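You operate a simulated robot arm through the tools that you are given. There is no shell and no other tool. Be economical: measure what you need, move in short steps, check, and stop when the job is done.

Carry out the task below with a simulated robot arm. There is one attempt and no reset: what you move stays moved.

## Task
Clear the mist off the green vent with the tube heater on HIGH.
Fine: dry hands; orange plug into the GLASS socket, then switch on. The tube can reach 45 C at most, lay nothing on it. After, dial to OFF and switch off.

The check looks at the end state, three seconds after you hand in, the way a careful person would. Anything else that was tipped, shoved, dropped, spilled or broken makes it a failure.

## Robot
A 7-joint arm with a two-finger parallel gripper, fixed in place. Base frame: the origin is at the foot of the arm, x ahead of it, y to its left, z up; the work surface is at about z = 0.95. Lengths are in m, angles in degrees, forces in N, time in s.
With the tool pointing down near the work surface it reaches from about 0.32 to 0.74 m from the base axis. Its first joint turns from -115.0 to 115.0 degrees. Payload 3.91 kg.
Tool frame: the origin (TCP) lies between the finger pads and is the grasp point; the fingertips stand 0.03 m ahead of it; z points along the fingers, y is the line along which they close. The gripper opens to 0.11 m. The fingers are 0.02 m wide and 0.01 m thick; the gripper's body (0.048 by 0.112 m) begins 0.055 m behind the TCP.
Orientation is told as [roll, pitch, yaw] about the base's x, y, z axes, in that order, counted from this pose: with the fingers straight down and closing along the base's y, the tool's x points along the base's -x, its y along +y and its z along -z.

## Interface
- The arm moves only by the tool move_arm. Its argument "steps" is a list of rows, each an object of numbers (a shift or turn left out is 0, a gripper value left out holds the last): "hand": the opening, from 0 (shut) to 1 (fully open); "dx", "dy", "dz": the shift along the base's x, y, z in m; "ax", "ay", "az": the turn, a rotation vector about the base's x, y, z in degrees. In form: [{"hand": .., "dx": .., "dy": .., "dz": .., "ax": .., "ay": .., "az": ..}, ...]. A call has 1 to 20 rows; each row is the pose to reach, as a shift and turn from the pose commanded when the call began. Each row takes 0.2 s and may step no farther than 0.05 m and 8.6 degrees from the row before; otherwise, or with a gripper value out of range, the whole call is refused. A pose out of reach is approached as far as the arm can. The call stops where the force on the tool passes 70 N (or 10 N more than at its start, if that is more) or the arm is blocked; 0.2 s more then pass. The fingers move at their own pace (about 0.108 m/s each) and stop on an object; they squeeze with about 25 N. The grip force told is the motor's: it shows also when the fingers shut on nothing. Time passes only in rows, and 0.2 s behind the last, so rows that repeat a pose let the fingers close. The reply holds the time, the measured pose of the TCP, the force on the tool along the base axes, the opening and the grip force, in the units named above and with some noise, with the torque about the TCP (base axes, N m) and any sound that the robot's microphone picked up, and new pictures: "views" is both (left out), scene, wrist or none.
- Cameras (640 x 400 px; columns grow to the right, rows downward): "scene" is fixed at [0.0483, -0.5007, 1.5437]; the picture's right is [0.23, -0.97, 0.00], its down [-0.66, -0.15, -0.74] and it looks along [0.72, 0.17, -0.68] (base axes); focal length 214 px, centre (320, 200). "wrist" rides on the gripper at [0.072, 0.017, -0.103] in the tool frame; the picture's right is [-0.23, 0.97, 0.00], its down [-0.76, -0.18, -0.62] and it looks along [-0.61, -0.14, 0.78] (tool axes); focal length 222 px, centre (320, 200). There is no depth. A picture from a camera that has moved, and an enlarged one, comes with that camera's place and axes in the base frame and with its lens.
- slide_trunk(by): slides the trunk up (or, below 0, down) by that many m; the arm rides with it, the base frame stays. It gives what a move gives, with no picture.
- zoom(camera, box): a new picture of the part [left, top, right, bottom] of that camera's present view, enlarged. The clock stands still meanwhile.
- hand_in(): hands the job in; it is judged then, once.

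Work in short steps. Places have to be worked out from the pictures, the camera data and where the tool is seen: move nearer, look again, correct. Check each grasp and each placing, and mend what went wrong. You have 120 turns and 200 pictures in all, those below and enlarged ones among them. Open the gripper and draw the arm clear of the work before you hand the job in, unless the task says otherwise; then end with one line.

The tools are called after "Call:" as a command line: name --argument value ..., lists and objects as JSON in quotes. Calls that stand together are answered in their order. move_arm: Moves the arm, as the interface text tells. Its arguments: {"type":"object","properties":{"steps":{"type":"array"},"views":{"type":"string","enum":["both","scene","wrist","none"]}},"required":["steps"]} The other tools are called the same way: slide_trunk (by) slides the trunk up or down; zoom (camera, box) takes an enlarged picture of a part of a camera's view; hand_in () hands the job in.

At the start:

```text
time: 0.0
eef_pos: [0.3476, -0.3177, 1.3026]
tcp_rot: [0.0, 0.0, -0.1]
wrist_force: [-0.2, 0.2, 0.3]
torque: [-0.02, -0.02, 0.0]
width: 0.1098
finger_force: 0.0
trunk travel left (down, up): [-0.925, 0.065]
```

scene: 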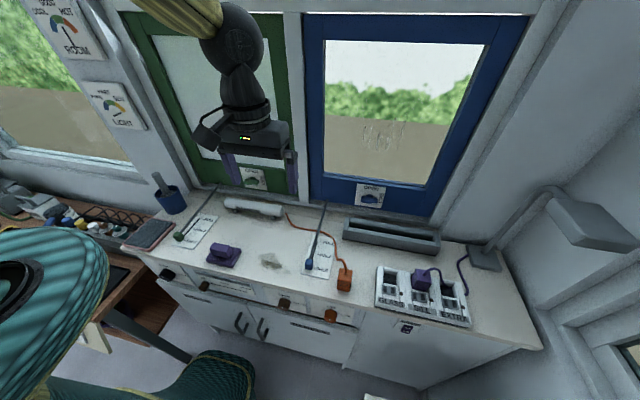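
wrist: 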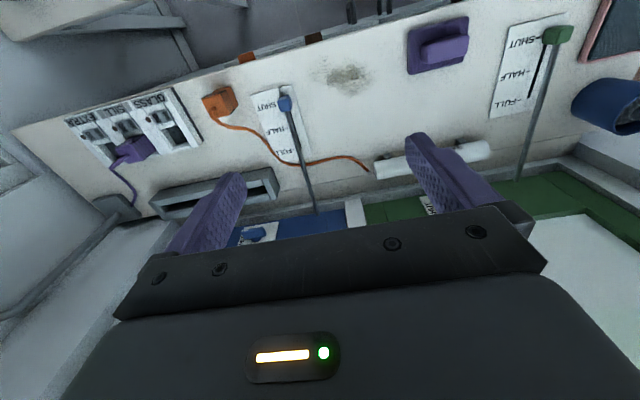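

I start by looking closely at the socket strip, the dials and the heater.

Call:
zoom --camera "scene" --box '[320, 230, 500, 342]'

Call:
zoom --camera "scene" --box '[120, 160, 340, 297]'

Call:
zoom --camera "wrist" --box '[50, 70, 300, 226]'

Call:
zoom --camera "scene" --box '[0, 0, 220, 137]'

Call:
zoom --camera "scene" --box '[130, 250, 370, 400]'

```text
3.56 times, centred on (410, 286) of scene
camera zoom: at [0.0483, -0.5007, 1.5437], right [0.23, -0.97, 0.0], down [-0.66, -0.15, -0.74], along [0.72, 0.17, -0.68], focal length 763 px, centre (0, -106)
```

zoom: 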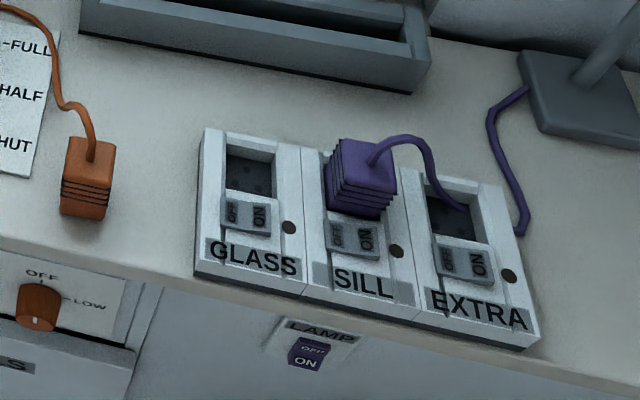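

```text
2.91 times, centred on (230, 228) of scene
camera zoom: at [0.0483, -0.5007, 1.5437], right [0.23, -0.97, 0.0], down [-0.66, -0.15, -0.74], along [0.72, 0.17, -0.68], focal length 624 px, centre (582, 117)
```

zoom: 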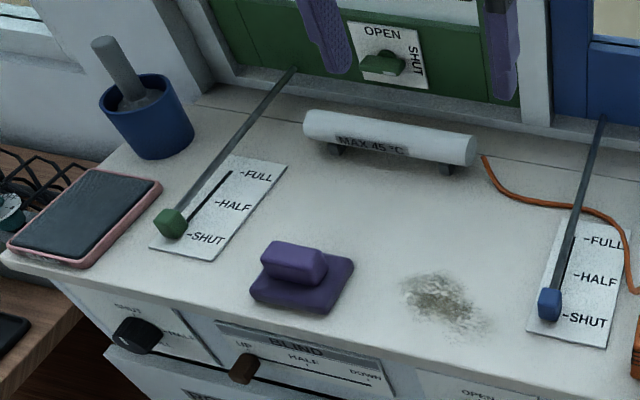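

```text
2.56 times, centred on (175, 148) of wrist
camera zoom: at [0.2758, -0.3002, 1.405], right [0.23, 0.97, 0.0], down [0.76, -0.18, 0.62], along [0.61, -0.14, -0.78], focal length 569 px, centre (691, 333)
```

zoom: 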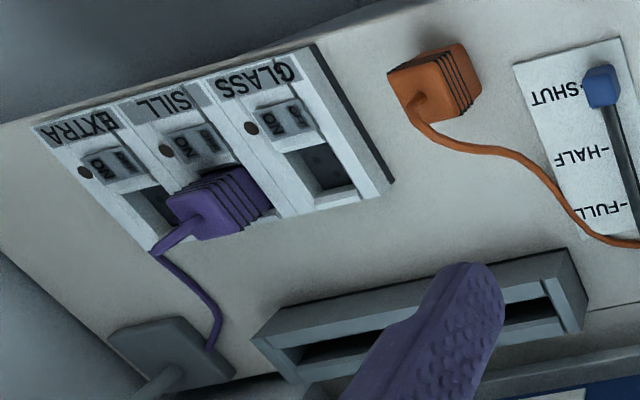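

```text
2.91 times, centred on (110, 68) of scene
camera zoom: at [0.0483, -0.5007, 1.5437], right [0.23, -0.97, 0.0], down [-0.66, -0.15, -0.74], along [0.72, 0.17, -0.68], focal length 624 px, centre (931, 582)
```

zoom: 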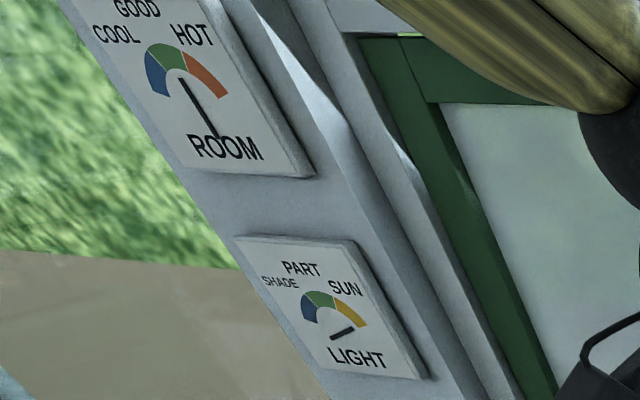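

```text
2.67 times, centred on (250, 325) of scene
camera zoom: at [0.0483, -0.5007, 1.5437], right [0.23, -0.97, 0.0], down [-0.66, -0.15, -0.74], along [0.72, 0.17, -0.68], focal length 572 px, centre (507, -133)
```

zoom: 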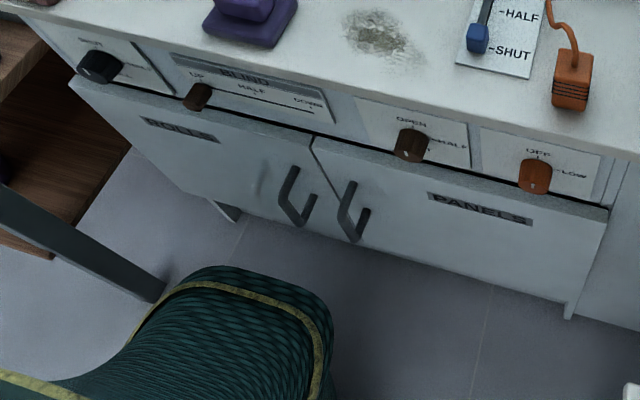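

The GLASS socket appears to be at about (0.38, -0.62) and the orange plug at about (0.35, -0.50). The orange dial is on the cabinet front below the plug, set to OFF. I move nearer with the hand open for a better look.

Call:
move_arm --steps '[{"hand": 1, "dy": -0.05, "dx": -0.02}, {"dy": -0.1, "dx": -0.04}, {"dy": -0.14, "dx": -0.06, "dz": -0.03}, {"dy": -0.16, "dx": -0.08, "dz": -0.06}]'

```text
refused: row 1 steps farther than a row can; nothing moved
```

The first row was slightly too long, so I shorten the rows.

Call:
move_arm --steps '[{"hand": 1, "dy": -0.04, "dx": -0.02}, {"dy": -0.08, "dx": -0.04}, {"dy": -0.12, "dx": -0.06, "dz": -0.01}, {"dy": -0.15, "dx": -0.08, "dz": -0.04}, {"dy": -0.16, "dx": -0.08, "dz": -0.06}]'

```text
time: 1.2
eef_pos: [0.2676, -0.4761, 1.2399]
tcp_rot: [0.1, 0.0, 0.0]
wrist_force: [0.5, -0.5, 0.0]
torque: [0.02, 0.02, -0.04]
width: 0.1103
finger_force: 0.1
trunk travel left (down, up): [-0.925, 0.065]
camera wrist: at [0.1946, -0.4593, 1.3443], right [0.23, 0.97, 0.0], down [0.76, -0.18, 0.62], along [0.61, -0.14, -0.78], focal length 222 px, centre (320, 200)
```

scene: 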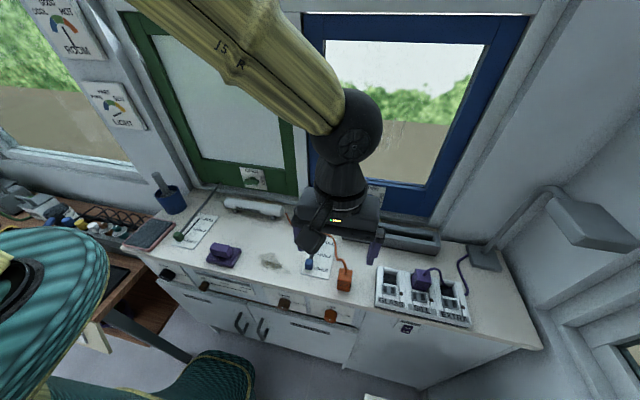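
wrist: 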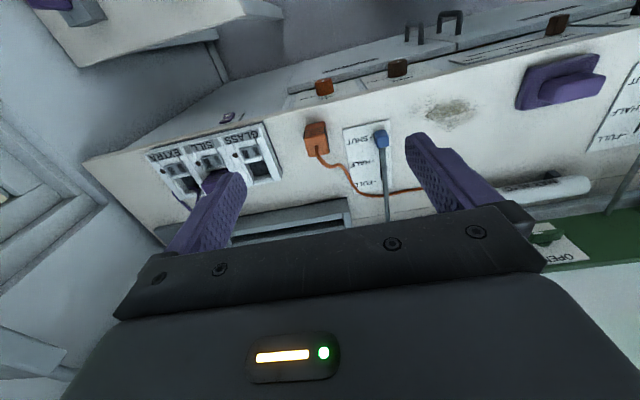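

Call:
zoom --camera "wrist" --box '[140, 60, 440, 247]'

Call:
zoom --camera "wrist" --box '[210, 60, 410, 185]'

Call:
zoom --camera "scene" --box '[310, 250, 430, 325]'

```text
2.13 times, centred on (290, 154) of wrist
camera zoom: at [0.1946, -0.4593, 1.3443], right [0.23, 0.97, 0.0], down [0.76, -0.18, 0.62], along [0.61, -0.14, -0.78], focal length 474 px, centre (384, 299)
```

zoom: 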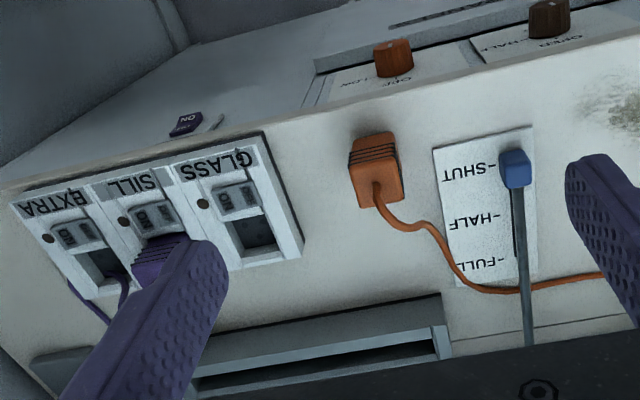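

```text
3.20 times, centred on (310, 122) of wrist
camera zoom: at [0.1946, -0.4593, 1.3443], right [0.23, 0.97, 0.0], down [0.76, -0.18, 0.62], along [0.61, -0.14, -0.78], focal length 711 px, centre (352, 448)
```

zoom: 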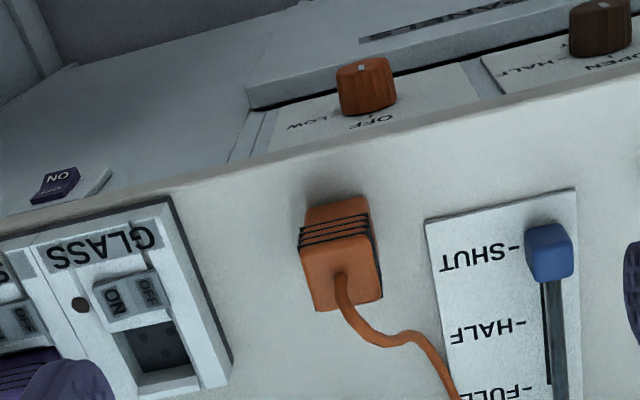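

```text
5.33 times, centred on (370, 288) of scene
camera zoom: at [0.0483, -0.5007, 1.5437], right [0.23, -0.97, 0.0], down [-0.66, -0.15, -0.74], along [0.72, 0.17, -0.68], focal length 1144 px, centre (53, -267)
```

zoom: 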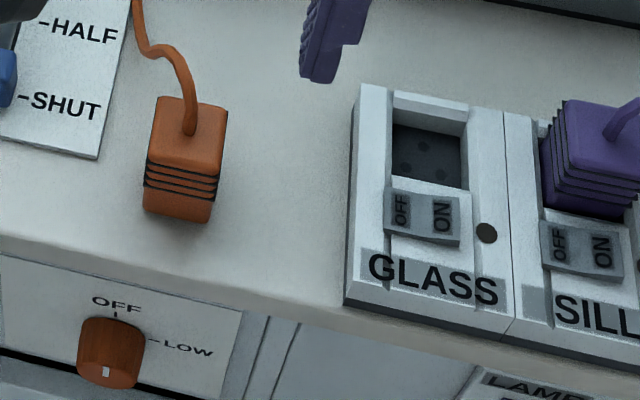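

The plug stands upright with its cable on top, and its sides line up with the base axes. The knob's white mark points at OFF. I approach the space above the plug, where the TCP shows near the wrist image's centre.

Call:
move_arm --steps '[{"hand": 1, "dx": 0.02, "dy": -0.01, "dz": -0.04}, {"dx": 0.04, "dy": -0.02, "dz": -0.08}, {"dx": 0.06, "dy": -0.024, "dz": -0.12}, {"dx": 0.075, "dy": -0.024, "dz": -0.15}]'

```text
time: 2.2
eef_pos: [0.3436, -0.5017, 1.0913]
tcp_rot: [0.1, 0.0, 0.1]
wrist_force: [-0.2, 0.1, 0.4]
torque: [0.0, 0.01, 0.02]
width: 0.1103
finger_force: 0.1
trunk travel left (down, up): [-0.925, 0.065]
camera wrist: at [0.2706, -0.485, 1.1942], right [0.23, 0.97, 0.0], down [0.76, -0.18, 0.62], along [0.61, -0.14, -0.78], focal length 222 px, centre (320, 200)
```

scene: 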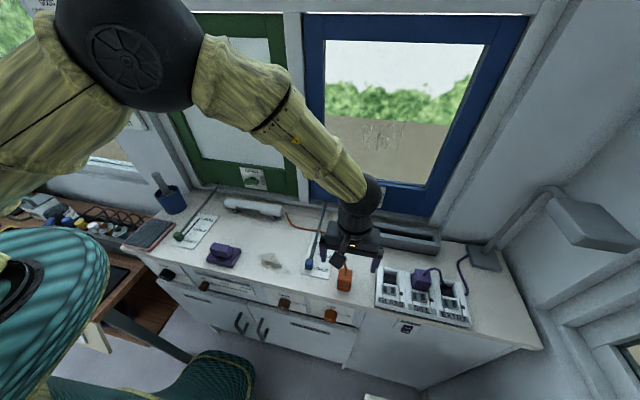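
wrist: 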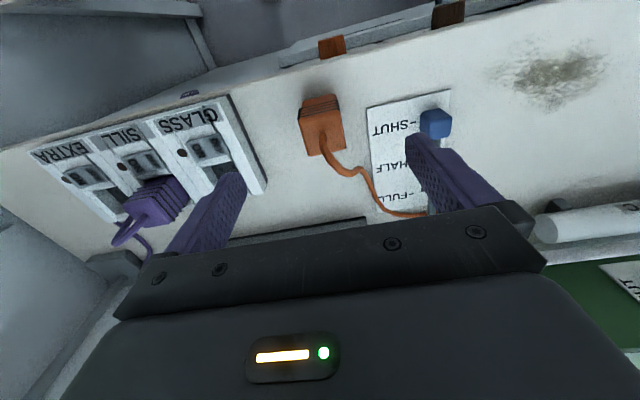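

Call:
zoom --camera "wrist" --box '[160, 70, 360, 195]'

Call:
zoom --camera "scene" --box '[300, 225, 440, 312]'

```text
3.20 times, centred on (260, 132) of wrist
camera zoom: at [0.2706, -0.485, 1.1942], right [0.23, 0.97, 0.0], down [0.76, -0.18, 0.62], along [0.61, -0.14, -0.78], focal length 711 px, centre (512, 416)
```

zoom: 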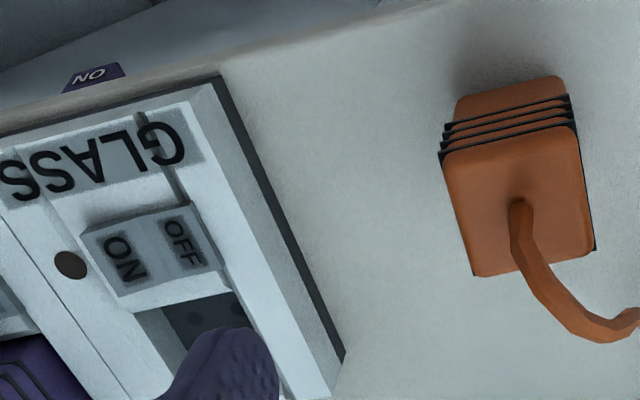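

```text
4.57 times, centred on (370, 268) of scene
camera zoom: at [0.0483, -0.5007, 1.5437], right [0.23, -0.97, 0.0], down [-0.66, -0.15, -0.74], along [0.72, 0.17, -0.68], focal length 980 px, centre (91, -113)
```

zoom: 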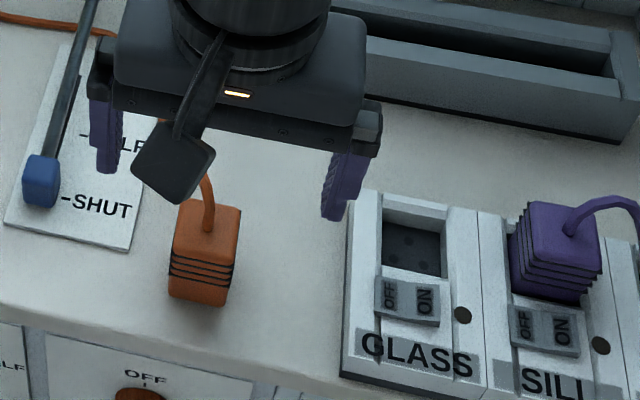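

I put the plug's top centre at about (0.356, -0.500, 0.983), about 0.04 m square. I narrow the opening and lower over it, clear of the blue knob and the strip.

Call:
move_arm --steps '[{"hand": 0.65, "dx": 0.012, "dy": 0.001, "dz": -0.04}, {"dx": 0.012, "dy": 0.001, "dz": -0.075}]'

Call:
zoom --camera "scene" --box '[300, 225, 440, 312]'

```text
time: 2.8
eef_pos: [0.3534, -0.5003, 1.0168]
tcp_rot: [0.0, -0.1, 0.0]
wrist_force: [0.4, 0.0, 0.6]
torque: [-0.03, -0.02, 0.0]
width: 0.0716
finger_force: 0.1
trunk travel left (down, up): [-0.925, 0.065]
camera wrist: at [0.2815, -0.4837, 1.1209], right [0.23, 0.97, 0.0], down [0.76, -0.18, 0.62], along [0.61, -0.14, -0.78], focal length 222 px, centre (320, 200)
```

scene: 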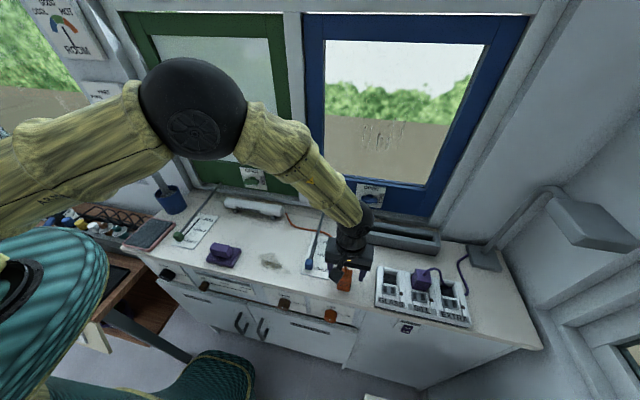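
wrist: 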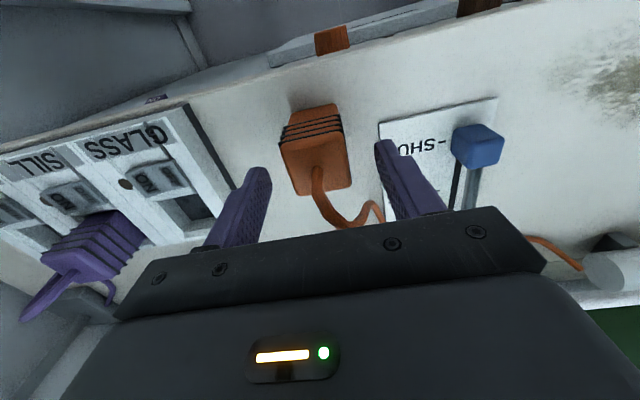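

```text
4.57 times, centred on (370, 268) of scene
camera zoom: at [0.0483, -0.5007, 1.5437], right [0.23, -0.97, 0.0], down [-0.66, -0.15, -0.74], along [0.72, 0.17, -0.68], focal length 980 px, centre (91, -113)
```

zoom: 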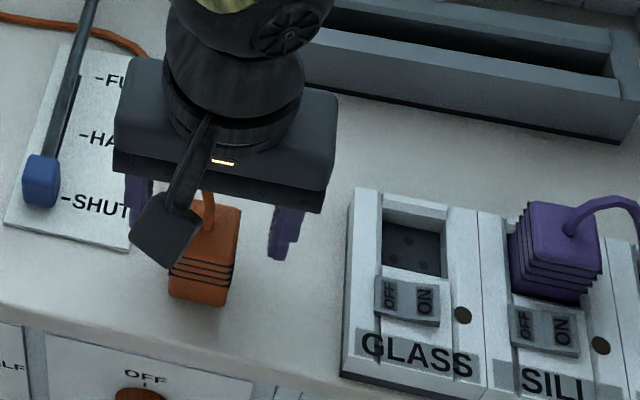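

The plug is centred between the fingers. I go down 25 mm and close.

Call:
move_arm --steps '[{"hand": 0.65, "dx": 0.001, "dy": -0.001, "dz": -0.025}, {"dx": 0.001, "dy": -0.001, "dz": -0.025}, {"hand": 0.3, "dx": 0.001, "dy": -0.001, "dz": -0.025}, {"hand": 0, "dx": 0.001, "dy": -0.001, "dz": -0.025}, {"hand": 0, "dx": 0.001, "dy": -0.001, "dz": -0.025}]'

```text
time: 4.0
eef_pos: [0.3555, -0.501, 0.9937]
tcp_rot: [0.0, 0.0, -0.1]
wrist_force: [0.6, -0.8, 1.8]
torque: [-0.02, 0.0, -0.03]
width: 0.0355
finger_force: 25.8
trunk travel left (down, up): [-0.925, 0.065]
camera wrist: at [0.2832, -0.4847, 1.0962], right [0.23, 0.97, 0.0], down [0.76, -0.18, 0.62], along [0.61, -0.14, -0.78], focal length 222 px, centre (320, 200)
```

scene: 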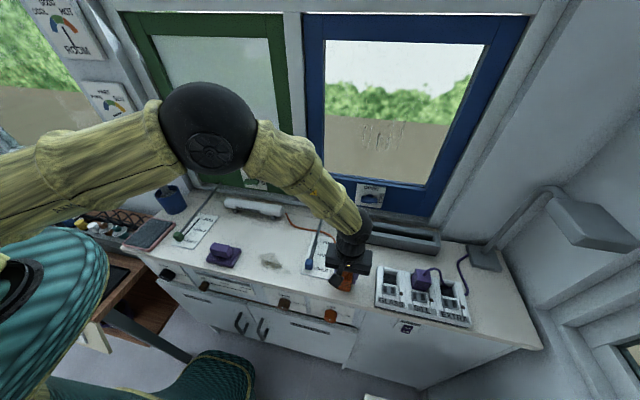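
wrist: 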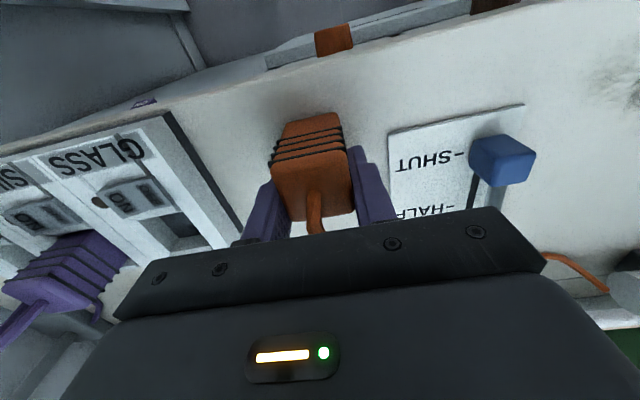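

The plug is gripped at 35.5 mm. I lift it and move towards the GLASS socket, staying short of it so I can see the recess.

Call:
move_arm --steps '[{"hand": 0, "dz": 0.04}, {"dz": 0.075}, {"dz": 0.085, "dy": -0.04}, {"dz": 0.085, "dy": -0.08}, {"dz": 0.085, "dy": -0.115, "dx": 0.005}]'

Call:
zoom --camera "wrist" --box '[200, 70, 400, 195]'

Call:
zoom --camera "scene" --box '[330, 225, 450, 300]'

```text
time: 5.2
eef_pos: [0.3615, -0.6177, 1.0758]
tcp_rot: [0.3, 0.2, 0.0]
wrist_force: [0.4, 0.2, 0.5]
torque: [0.03, 0.0, 0.01]
width: 0.0352
finger_force: 24.9
trunk travel left (down, up): [-0.925, 0.065]
camera wrist: at [0.2898, -0.6012, 1.1802], right [0.23, 0.97, 0.0], down [0.76, -0.18, 0.62], along [0.61, -0.14, -0.78], focal length 222 px, centre (320, 200)
```

scene: 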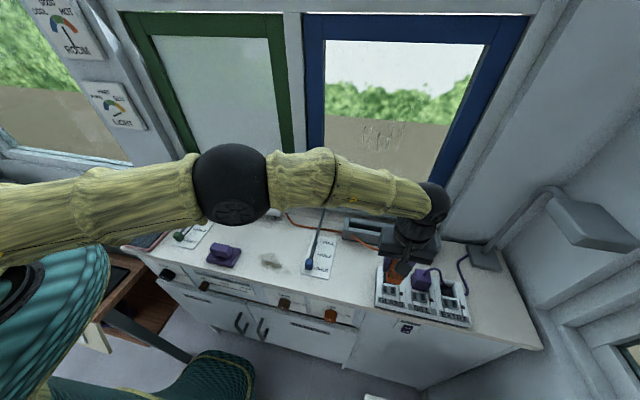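
wrist: 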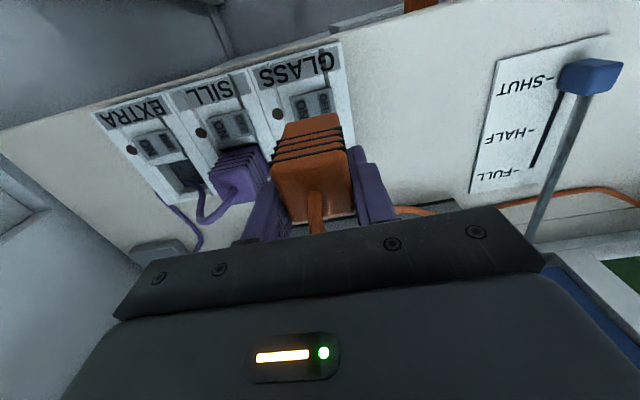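

```text
3.20 times, centred on (300, 132) of wrist
camera zoom: at [0.2898, -0.6012, 1.1802], right [0.23, 0.97, 0.0], down [0.76, -0.18, 0.62], along [0.61, -0.14, -0.78], focal length 711 px, centre (384, 416)
```

zoom: 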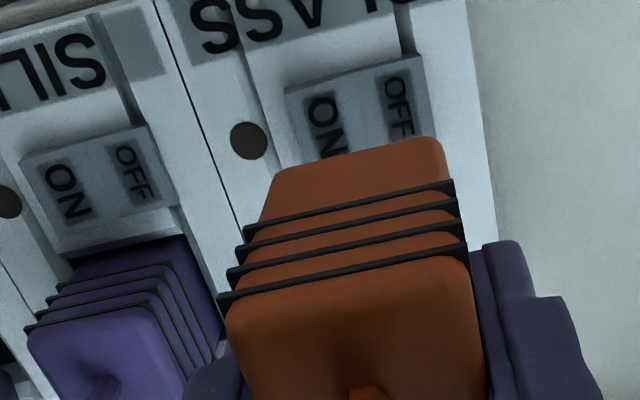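

```text
5.33 times, centred on (390, 262) of scene
camera zoom: at [0.0483, -0.5007, 1.5437], right [0.23, -0.97, 0.0], down [-0.66, -0.15, -0.74], along [0.72, 0.17, -0.68], focal length 1144 px, centre (-53, -133)
```

zoom: 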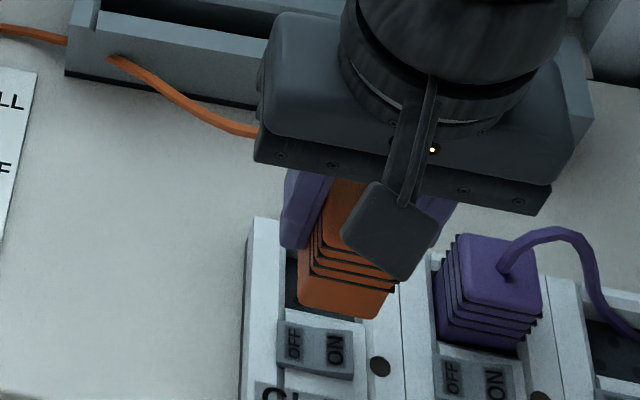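

The plug blocks my view of the recess. I back off towards the left and up to see it unobstructed and measure it accurately.

Call:
move_arm --steps '[{"hand": 0, "dx": -0.03, "dy": 0.02, "dz": 0.02}, {"dx": -0.05, "dy": 0.055, "dz": 0.04}, {"dx": -0.07, "dy": 0.09, "dz": 0.05}]' --views "wrist"

Call:
zoom --camera "wrist" --box '[140, 90, 300, 190]'

Call:
zoom --camera "scene" --box '[370, 255, 450, 305]'

```text
time: 6.0
eef_pos: [0.2919, -0.527, 1.1273]
tcp_rot: [-0.1, -0.1, 0.0]
wrist_force: [-0.6, 0.4, -0.6]
torque: [0.01, -0.01, 0.0]
width: 0.0353
finger_force: 25.1
trunk travel left (down, up): [-0.925, 0.065]
camera wrist: at [0.2194, -0.5091, 1.2303], right [0.23, 0.97, 0.0], down [0.76, -0.18, 0.62], along [0.61, -0.14, -0.78], focal length 222 px, centre (320, 200)
```

wrist: 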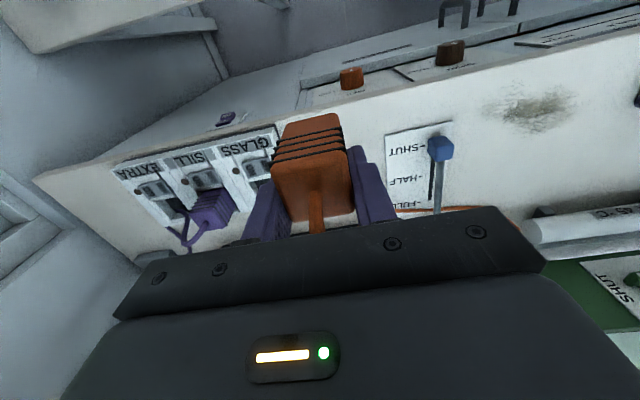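

```text
4.00 times, centred on (220, 140) of wrist
camera zoom: at [0.2194, -0.5091, 1.2303], right [0.23, 0.97, 0.0], down [0.76, -0.18, 0.62], along [0.61, -0.14, -0.78], focal length 888 px, centre (720, 440)
```

zoom: 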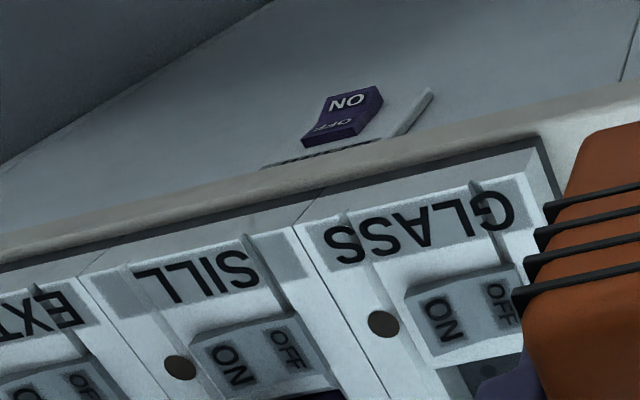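

```text
8.00 times, centred on (410, 280) of scene
camera zoom: at [0.0483, -0.5007, 1.5437], right [0.23, -0.97, 0.0], down [-0.66, -0.15, -0.74], along [0.72, 0.17, -0.68], focal length 1716 px, centre (-400, -440)
```

zoom: 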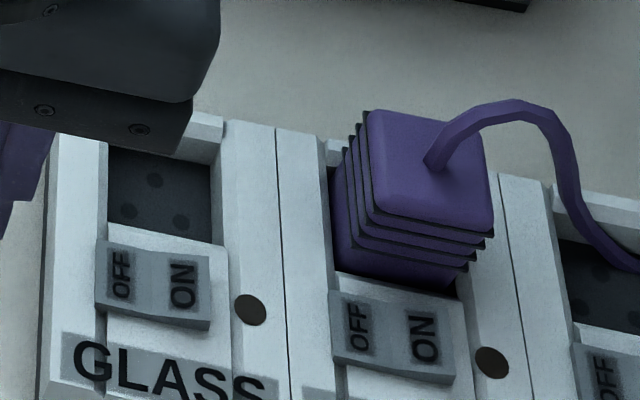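

The recess centre works out at about (0.384, -0.626), with its rim near z 0.98. I bring the plug just above it and compare the edges in the scene picture.

Call:
move_arm --steps '[{"hand": 0, "dx": 0.025, "dy": -0.03, "dz": -0.01}, {"dx": 0.05, "dy": -0.06, "dz": -0.02}, {"dx": 0.075, "dy": -0.09, "dz": -0.035}, {"dx": 0.094, "dy": -0.099, "dz": -0.06}, {"dx": 0.094, "dy": -0.099, "dz": -0.083}, {"dx": 0.094, "dy": -0.099, "dz": -0.083}]' --views "wrist"

Call:
zoom --camera "scene" --box '[362, 250, 442, 300]'

Call:
zoom --camera "wrist" --box '[220, 70, 380, 170]'

```text
time: 7.4
eef_pos: [0.3823, -0.6184, 1.0444]
tcp_rot: [0.1, 0.1, 0.0]
wrist_force: [-0.3, -0.2, -0.6]
torque: [-0.02, -0.01, 0.04]
width: 0.0353
finger_force: 25.1
out of reach, approached as far as the arm can: row 4, 5, 6
trunk travel left (down, up): [-0.925, 0.065]
camera wrist: at [0.3094, -0.6014, 1.1481], right [0.23, 0.97, 0.0], down [0.76, -0.18, 0.62], along [0.61, -0.14, -0.78], focal length 222 px, centre (320, 200)
```

wrist: 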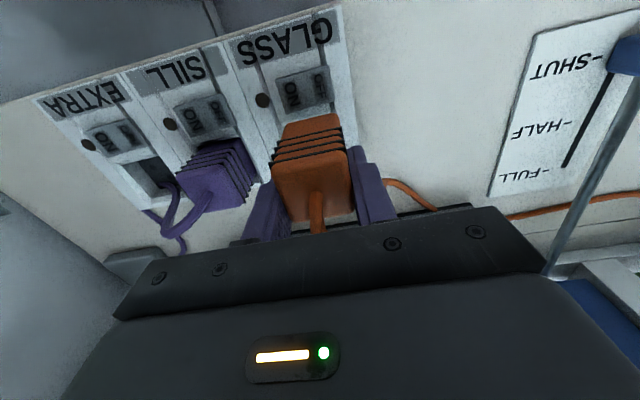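

```text
8.00 times, centred on (402, 275) of scene
camera zoom: at [0.0483, -0.5007, 1.5437], right [0.23, -0.97, 0.0], down [-0.66, -0.15, -0.74], along [0.72, 0.17, -0.68], focal length 1716 px, centre (-336, -400)
```

zoom: 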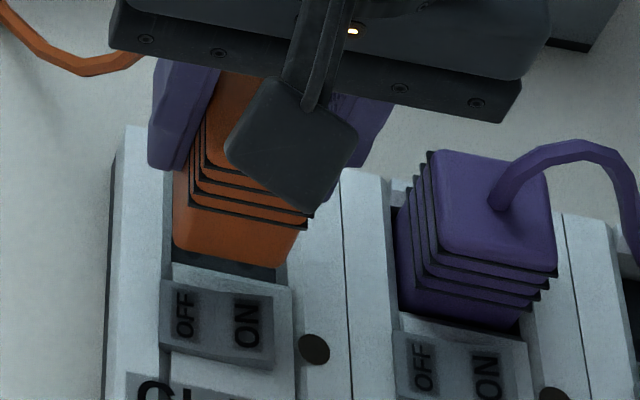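

```text
4.00 times, centred on (300, 120) of wrist
camera zoom: at [0.3094, -0.6014, 1.1481], right [0.23, 0.97, 0.0], down [0.76, -0.18, 0.62], along [0.61, -0.14, -0.78], focal length 888 px, centre (400, 520)
```

zoom: 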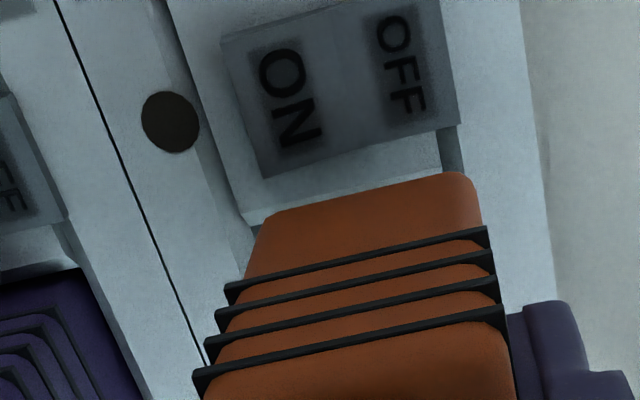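

The arm stops short at x 0.382, and the socket is about 7 mm farther out. I lift and retract, then lower the trunk so the arm has more horizontal reach.

Call:
move_arm --steps '[{"hand": 0, "dz": 0.03, "dx": -0.01}, {"dz": 0.07, "dx": -0.03, "dy": 0.01}, {"dz": 0.11, "dx": -0.05, "dy": 0.02}, {"dz": 0.14, "dx": -0.06, "dy": 0.03}]' --views "none"

Call:
slide_trunk --by -0.12

```text
time: 8.4
eef_pos: [0.322, -0.5878, 1.1852]
tcp_rot: [0.1, 0.0, -0.1]
wrist_force: [-1.2, 1.1, -0.2]
torque: [-0.01, 0.0, 0.02]
width: 0.0354
finger_force: 25.3
trunk travel left (down, up): [-0.925, 0.065]
```

```text
time: 9.9
eef_pos: [0.3205, -0.5903, 1.066]
tcp_rot: [0.0, 0.0, 0.0]
wrist_force: [1.2, 0.1, -0.9]
torque: [-0.02, -0.01, 0.0]
width: 0.0354
finger_force: 25.1
trunk travel left (down, up): [-0.805, 0.185]
```

The trunk is 0.12 m lower. I go to the new hover point at about (0.389, -0.626, 1.048).

Call:
move_arm --steps '[{"hand": 0, "dx": 0.03, "dy": -0.02}, {"dx": 0.06, "dy": -0.037, "dz": -0.008}, {"dx": 0.0675, "dy": -0.037, "dz": -0.018}, {"dx": 0.0675, "dy": -0.037, "dz": -0.018}]' --views "wrist"

Call:
zoom --camera "scene" --box '[362, 250, 442, 300]'

Call:
zoom --camera "wrist" --box '[180, 60, 380, 185]'

```text
time: 10.9
eef_pos: [0.387, -0.6224, 1.0481]
tcp_rot: [0.0, 0.1, 0.1]
wrist_force: [-0.1, -0.8, -0.9]
torque: [0.0, 0.01, -0.02]
width: 0.0353
finger_force: 24.3
out of reach, approached as far as the arm can: row 2, 3, 4
trunk travel left (down, up): [-0.805, 0.185]
camera wrist: at [0.315, -0.6054, 1.1509], right [0.23, 0.97, 0.0], down [0.76, -0.18, 0.62], along [0.61, -0.14, -0.78], focal length 222 px, centre (320, 200)
```

wrist: 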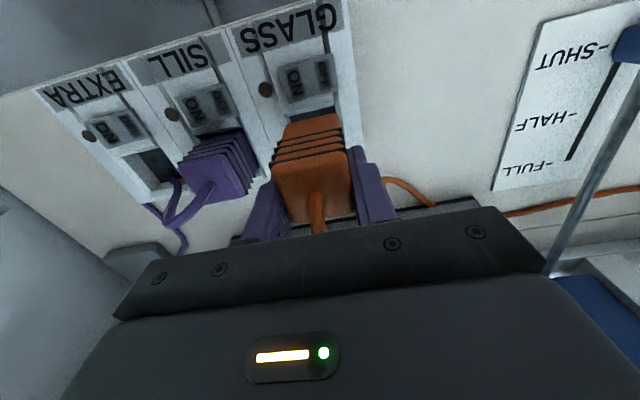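

```text
8.00 times, centred on (402, 275) of scene
camera zoom: at [0.0483, -0.5007, 1.5437], right [0.23, -0.97, 0.0], down [-0.66, -0.15, -0.74], along [0.72, 0.17, -0.68], focal length 1716 px, centre (-336, -400)
```

zoom: 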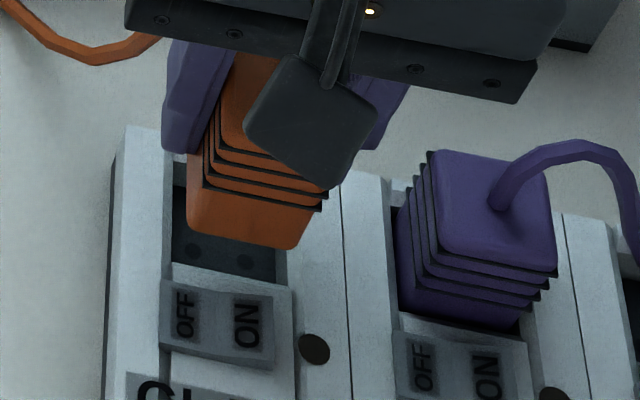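

```text
3.20 times, centred on (280, 122) of wrist
camera zoom: at [0.315, -0.6054, 1.1509], right [0.23, 0.97, 0.0], down [0.76, -0.18, 0.62], along [0.61, -0.14, -0.78], focal length 711 px, centre (448, 448)
```

zoom: 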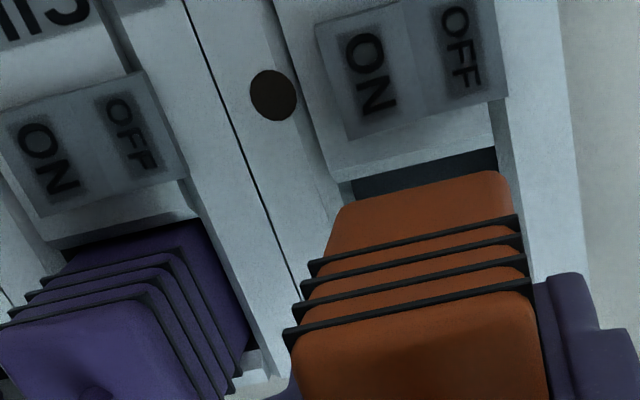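

Triangulating again, the plug's bottom is about 62 mm below the TCP, and the recess centre is at about (0.389, -0.6255). That is about 7 mm beyond the vertical reach. I'll set the plug back where it stood and grip it 10 mm farther back, so that it sticks out ahead of the TCP.

Call:
move_arm --steps '[{"hand": 0, "dz": 0.04, "dx": -0.01}, {"dz": 0.04, "dx": -0.02, "dy": 0.04}, {"dz": 0.04, "dx": -0.0315, "dy": 0.08}, {"dz": 0.02, "dx": -0.0315, "dy": 0.119}, {"dz": -0.02, "dx": -0.0315, "dy": 0.1215}, {"dz": -0.045, "dx": -0.0315, "dy": 0.1215}, {"dz": -0.052, "dx": -0.0315, "dy": 0.1215}, {"dz": -0.052, "dx": -0.0315, "dy": 0.1215}]' --views "wrist"

Call:
zoom --camera "scene" --box '[310, 250, 390, 300]'

```text
time: 12.7
eef_pos: [0.3537, -0.5004, 0.9936]
tcp_rot: [-0.1, -0.1, 0.0]
wrist_force: [-0.2, 0.9, -0.4]
torque: [-0.03, -0.03, 0.02]
width: 0.0351
finger_force: 25.1
trunk travel left (down, up): [-0.805, 0.185]
camera wrist: at [0.2809, -0.4835, 1.0972], right [0.23, 0.97, 0.0], down [0.76, -0.18, 0.62], along [0.61, -0.14, -0.78], focal length 222 px, centre (320, 200)
```

wrist: 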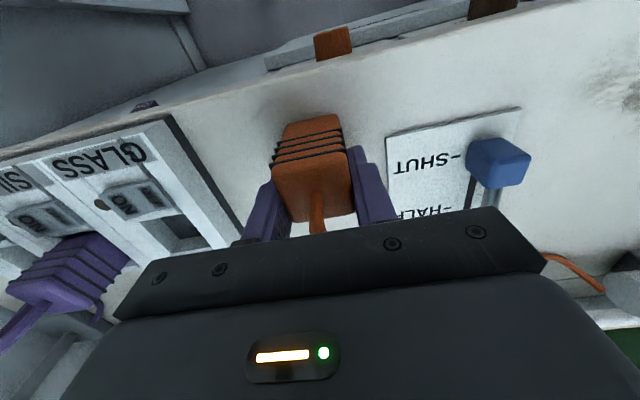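

```text
8.00 times, centred on (350, 275) of scene
camera zoom: at [0.0483, -0.5007, 1.5437], right [0.23, -0.97, 0.0], down [-0.66, -0.15, -0.74], along [0.72, 0.17, -0.68], focal length 1716 px, centre (80, -400)
```

zoom: 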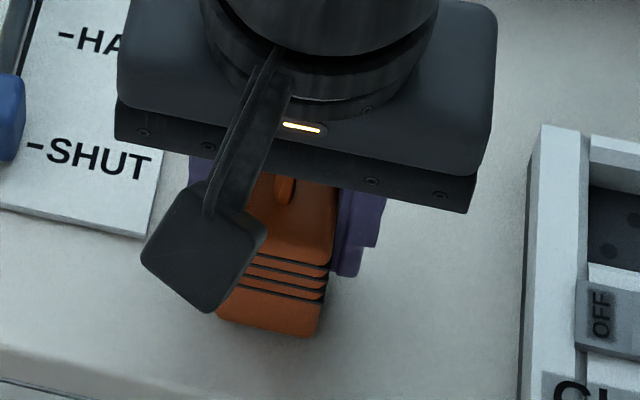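

No contact force yet, so I ease down a couple of millimetres to feel for the counter.

Call:
move_arm --steps '[{"hand": 0, "dz": -0.001}, {"dz": -0.002}, {"dz": -0.002}]' --views "none"

```text
time: 13.5
eef_pos: [0.3542, -0.4996, 0.9938]
tcp_rot: [0.0, 0.0, 0.0]
wrist_force: [-0.9, 1.1, 3.4]
torque: [0.03, 0.0, 0.01]
width: 0.0355
finger_force: 24.8
trunk travel left (down, up): [-0.805, 0.185]
```

Light contact shows the plug is on the counter. I release it, shift back 10 mm in x and grip again.

Call:
move_arm --steps '[{"hand": 0.5}, {"hand": 0.5}, {"hand": 0.5, "dx": -0.005}, {"hand": 0.5, "dx": -0.01}, {"hand": 0.5, "dx": -0.01}, {"hand": 0.2, "dx": -0.01}, {"hand": 0, "dx": -0.01}, {"hand": 0, "dx": -0.01}]' --views "wrist"

Call:
zoom --camera "wrist" --box '[220, 90, 420, 215]'

```text
time: 15.3
eef_pos: [0.3451, -0.5015, 0.9935]
tcp_rot: [0.1, 0.0, 0.0]
wrist_force: [-0.9, 0.2, -0.1]
torque: [-0.01, 0.02, 0.05]
width: 0.0353
finger_force: 24.9
trunk travel left (down, up): [-0.805, 0.185]
camera wrist: at [0.2723, -0.4838, 1.0962], right [0.23, 0.97, 0.0], down [0.76, -0.18, 0.62], along [0.61, -0.14, -0.78], focal length 222 px, centre (320, 200)
```

wrist: 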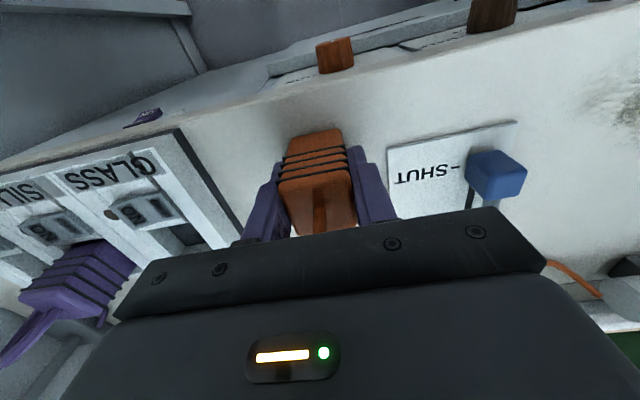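

```text
3.20 times, centred on (320, 152) of wrist
camera zoom: at [0.2723, -0.4838, 1.0962], right [0.23, 0.97, 0.0], down [0.76, -0.18, 0.62], along [0.61, -0.14, -0.78], focal length 711 px, centre (320, 352)
```

zoom: 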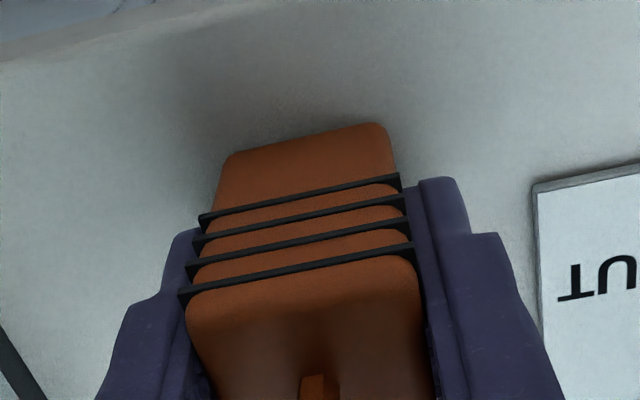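

The plug is now held about 10 mm ahead of the TCP. I carry it to hover over the socket with the TCP at about (0.3795, -0.6255).

Call:
move_arm --steps '[{"hand": 0, "dz": 0.045}, {"dz": 0.08, "dy": -0.02}, {"dz": 0.08, "dy": -0.065, "dx": 0.015}, {"dz": 0.08, "dy": -0.1, "dx": 0.03}, {"dz": 0.075, "dy": -0.1245, "dx": 0.0345}, {"dz": 0.056, "dy": -0.1245, "dx": 0.0345}, {"dz": 0.056, "dy": -0.1245, "dx": 0.0345}]' --views "wrist"

Call:
zoom --camera "scene" --box '[362, 250, 442, 300]'

Call:
zoom --camera "wrist" --box '[180, 60, 380, 185]'

```text
time: 16.9
eef_pos: [0.3792, -0.6264, 1.0487]
tcp_rot: [0.0, 0.2, 0.0]
wrist_force: [-0.3, 0.3, -1.0]
torque: [-0.02, 0.02, -0.01]
width: 0.0353
finger_force: 25.3
trunk travel left (down, up): [-0.805, 0.185]
camera wrist: at [0.3067, -0.6099, 1.1519], right [0.23, 0.97, 0.0], down [0.76, -0.18, 0.62], along [0.61, -0.14, -0.78], focal length 222 px, centre (320, 200)
```

wrist: 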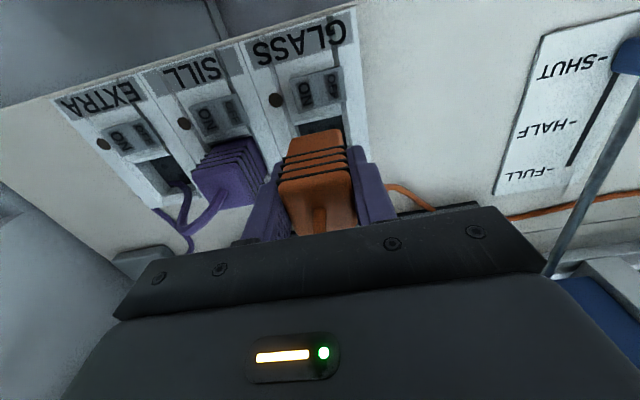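

```text
8.00 times, centred on (402, 275) of scene
camera zoom: at [0.0483, -0.5007, 1.5437], right [0.23, -0.97, 0.0], down [-0.66, -0.15, -0.74], along [0.72, 0.17, -0.68], focal length 1716 px, centre (-336, -400)
```

zoom: 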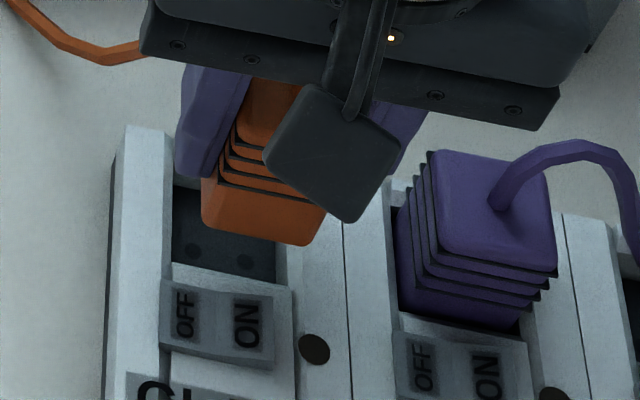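

```text
3.20 times, centred on (280, 122) of wrist
camera zoom: at [0.3067, -0.6099, 1.1519], right [0.23, 0.97, 0.0], down [0.76, -0.18, 0.62], along [0.61, -0.14, -0.78], focal length 711 px, centre (448, 448)
```

zoom: 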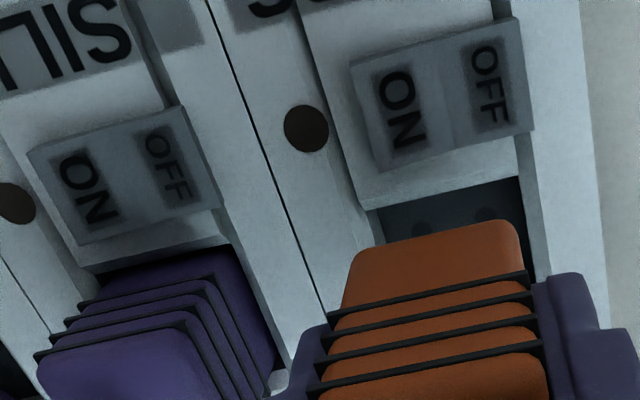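

Projecting the descent in both views, the plug must shift about 3 mm towards +y and 1 mm in +x. I correct that, lower partway and look.

Call:
move_arm --steps '[{"hand": 0, "dy": 0.003, "dx": 0.001}, {"dy": 0.003, "dx": 0.001, "dz": -0.01}, {"dy": 0.003, "dx": 0.001, "dz": -0.018}, {"dy": 0.003, "dx": 0.001, "dz": -0.018}]' --views "wrist"

Call:
zoom --camera "scene" --box '[362, 250, 442, 300]'

Call:
zoom --camera "wrist" --box '[180, 60, 380, 185]'

```text
time: 17.9
eef_pos: [0.3799, -0.6233, 1.032]
tcp_rot: [0.0, 0.0, 0.0]
wrist_force: [0.0, -0.1, -0.5]
torque: [-0.04, 0.0, 0.01]
width: 0.0354
finger_force: 25.4
trunk travel left (down, up): [-0.805, 0.185]
camera wrist: at [0.308, -0.6054, 1.1351], right [0.23, 0.97, 0.0], down [0.76, -0.18, 0.62], along [0.61, -0.14, -0.78], focal length 222 px, centre (320, 200)
```

wrist: 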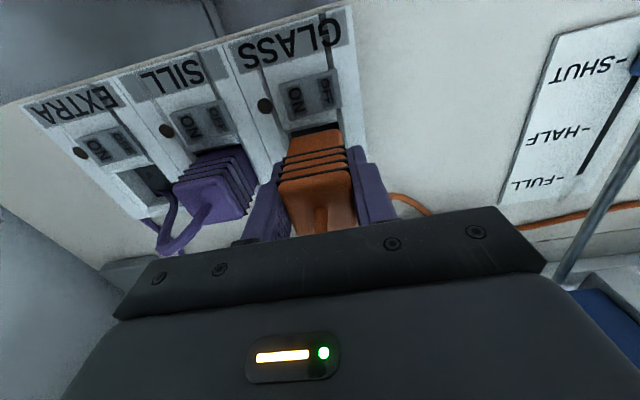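

```text
8.00 times, centred on (402, 275) of scene
camera zoom: at [0.0483, -0.5007, 1.5437], right [0.23, -0.97, 0.0], down [-0.66, -0.15, -0.74], along [0.72, 0.17, -0.68], focal length 1716 px, centre (-336, -400)
```

zoom: 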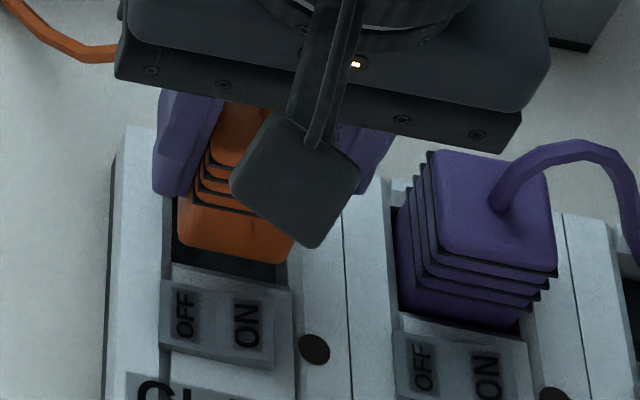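

```text
3.20 times, centred on (280, 122) of wrist
camera zoom: at [0.308, -0.6054, 1.1351], right [0.23, 0.97, 0.0], down [0.76, -0.18, 0.62], along [0.61, -0.14, -0.78], focal length 711 px, centre (448, 448)
```

zoom: 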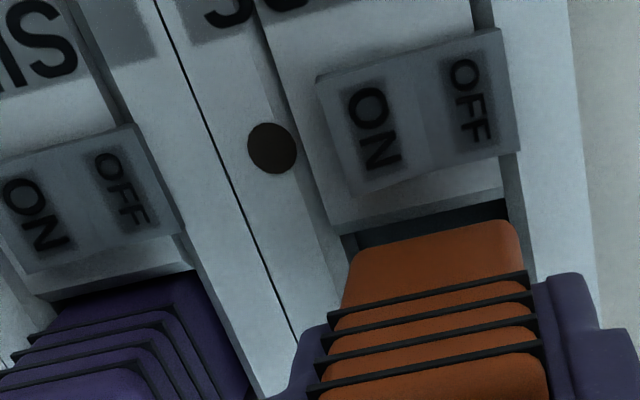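

The two views now agree to within about a millimetre. I lower slowly, watching the forces.

Call:
move_arm --steps '[{"hand": 0, "dz": -0.004}, {"dz": -0.008}, {"dz": -0.012}, {"dz": -0.015}, {"dz": -0.015}]' --views "wrist"

Call:
zoom --camera "scene" --box '[362, 250, 442, 300]'

Call:
zoom --camera "wrist" --box '[180, 60, 380, 185]'

```text
time: 19.1
eef_pos: [0.3812, -0.6232, 1.0173]
tcp_rot: [-0.1, -0.1, 0.1]
wrist_force: [3.8, -3.2, 10.9]
torque: [0.06, 0.01, -0.04]
width: 0.0355
finger_force: 24.6
trunk travel left (down, up): [-0.805, 0.185]
camera wrist: at [0.3083, -0.6051, 1.1206], right [0.23, 0.97, 0.0], down [0.76, -0.18, 0.63], along [0.61, -0.14, -0.78], focal length 222 px, centre (320, 200)
```

wrist: 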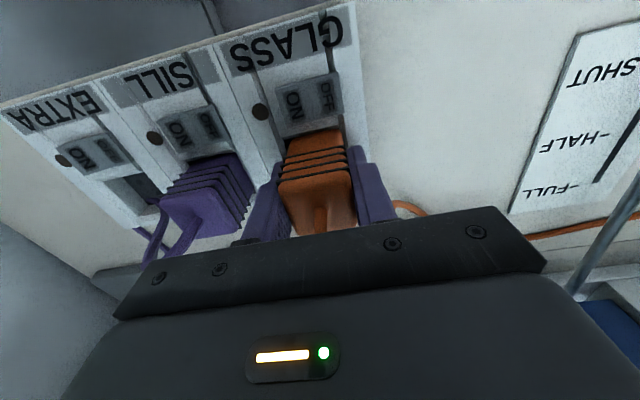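

```text
8.00 times, centred on (402, 275) of scene
camera zoom: at [0.0483, -0.5007, 1.5437], right [0.23, -0.97, 0.0], down [-0.66, -0.15, -0.74], along [0.72, 0.17, -0.68], focal length 1716 px, centre (-336, -400)
```

zoom: 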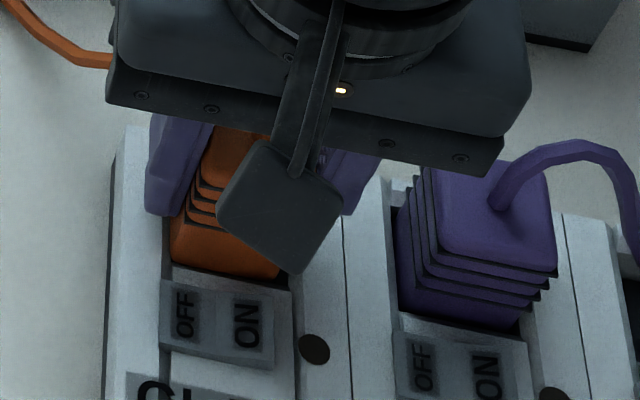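

```text
3.20 times, centred on (280, 122) of wrist
camera zoom: at [0.3083, -0.6051, 1.1206], right [0.23, 0.97, 0.0], down [0.76, -0.18, 0.63], along [0.61, -0.14, -0.78], focal length 711 px, centre (448, 448)
```

zoom: 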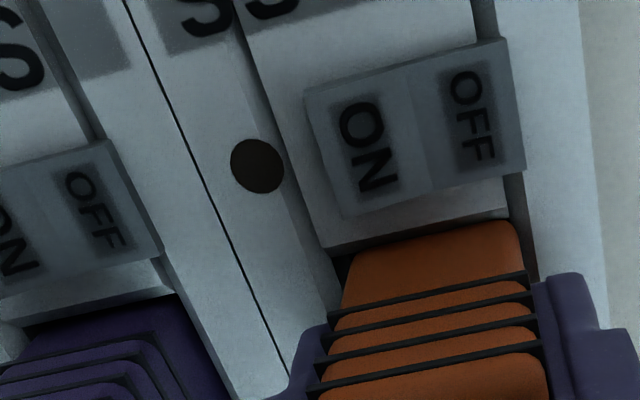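

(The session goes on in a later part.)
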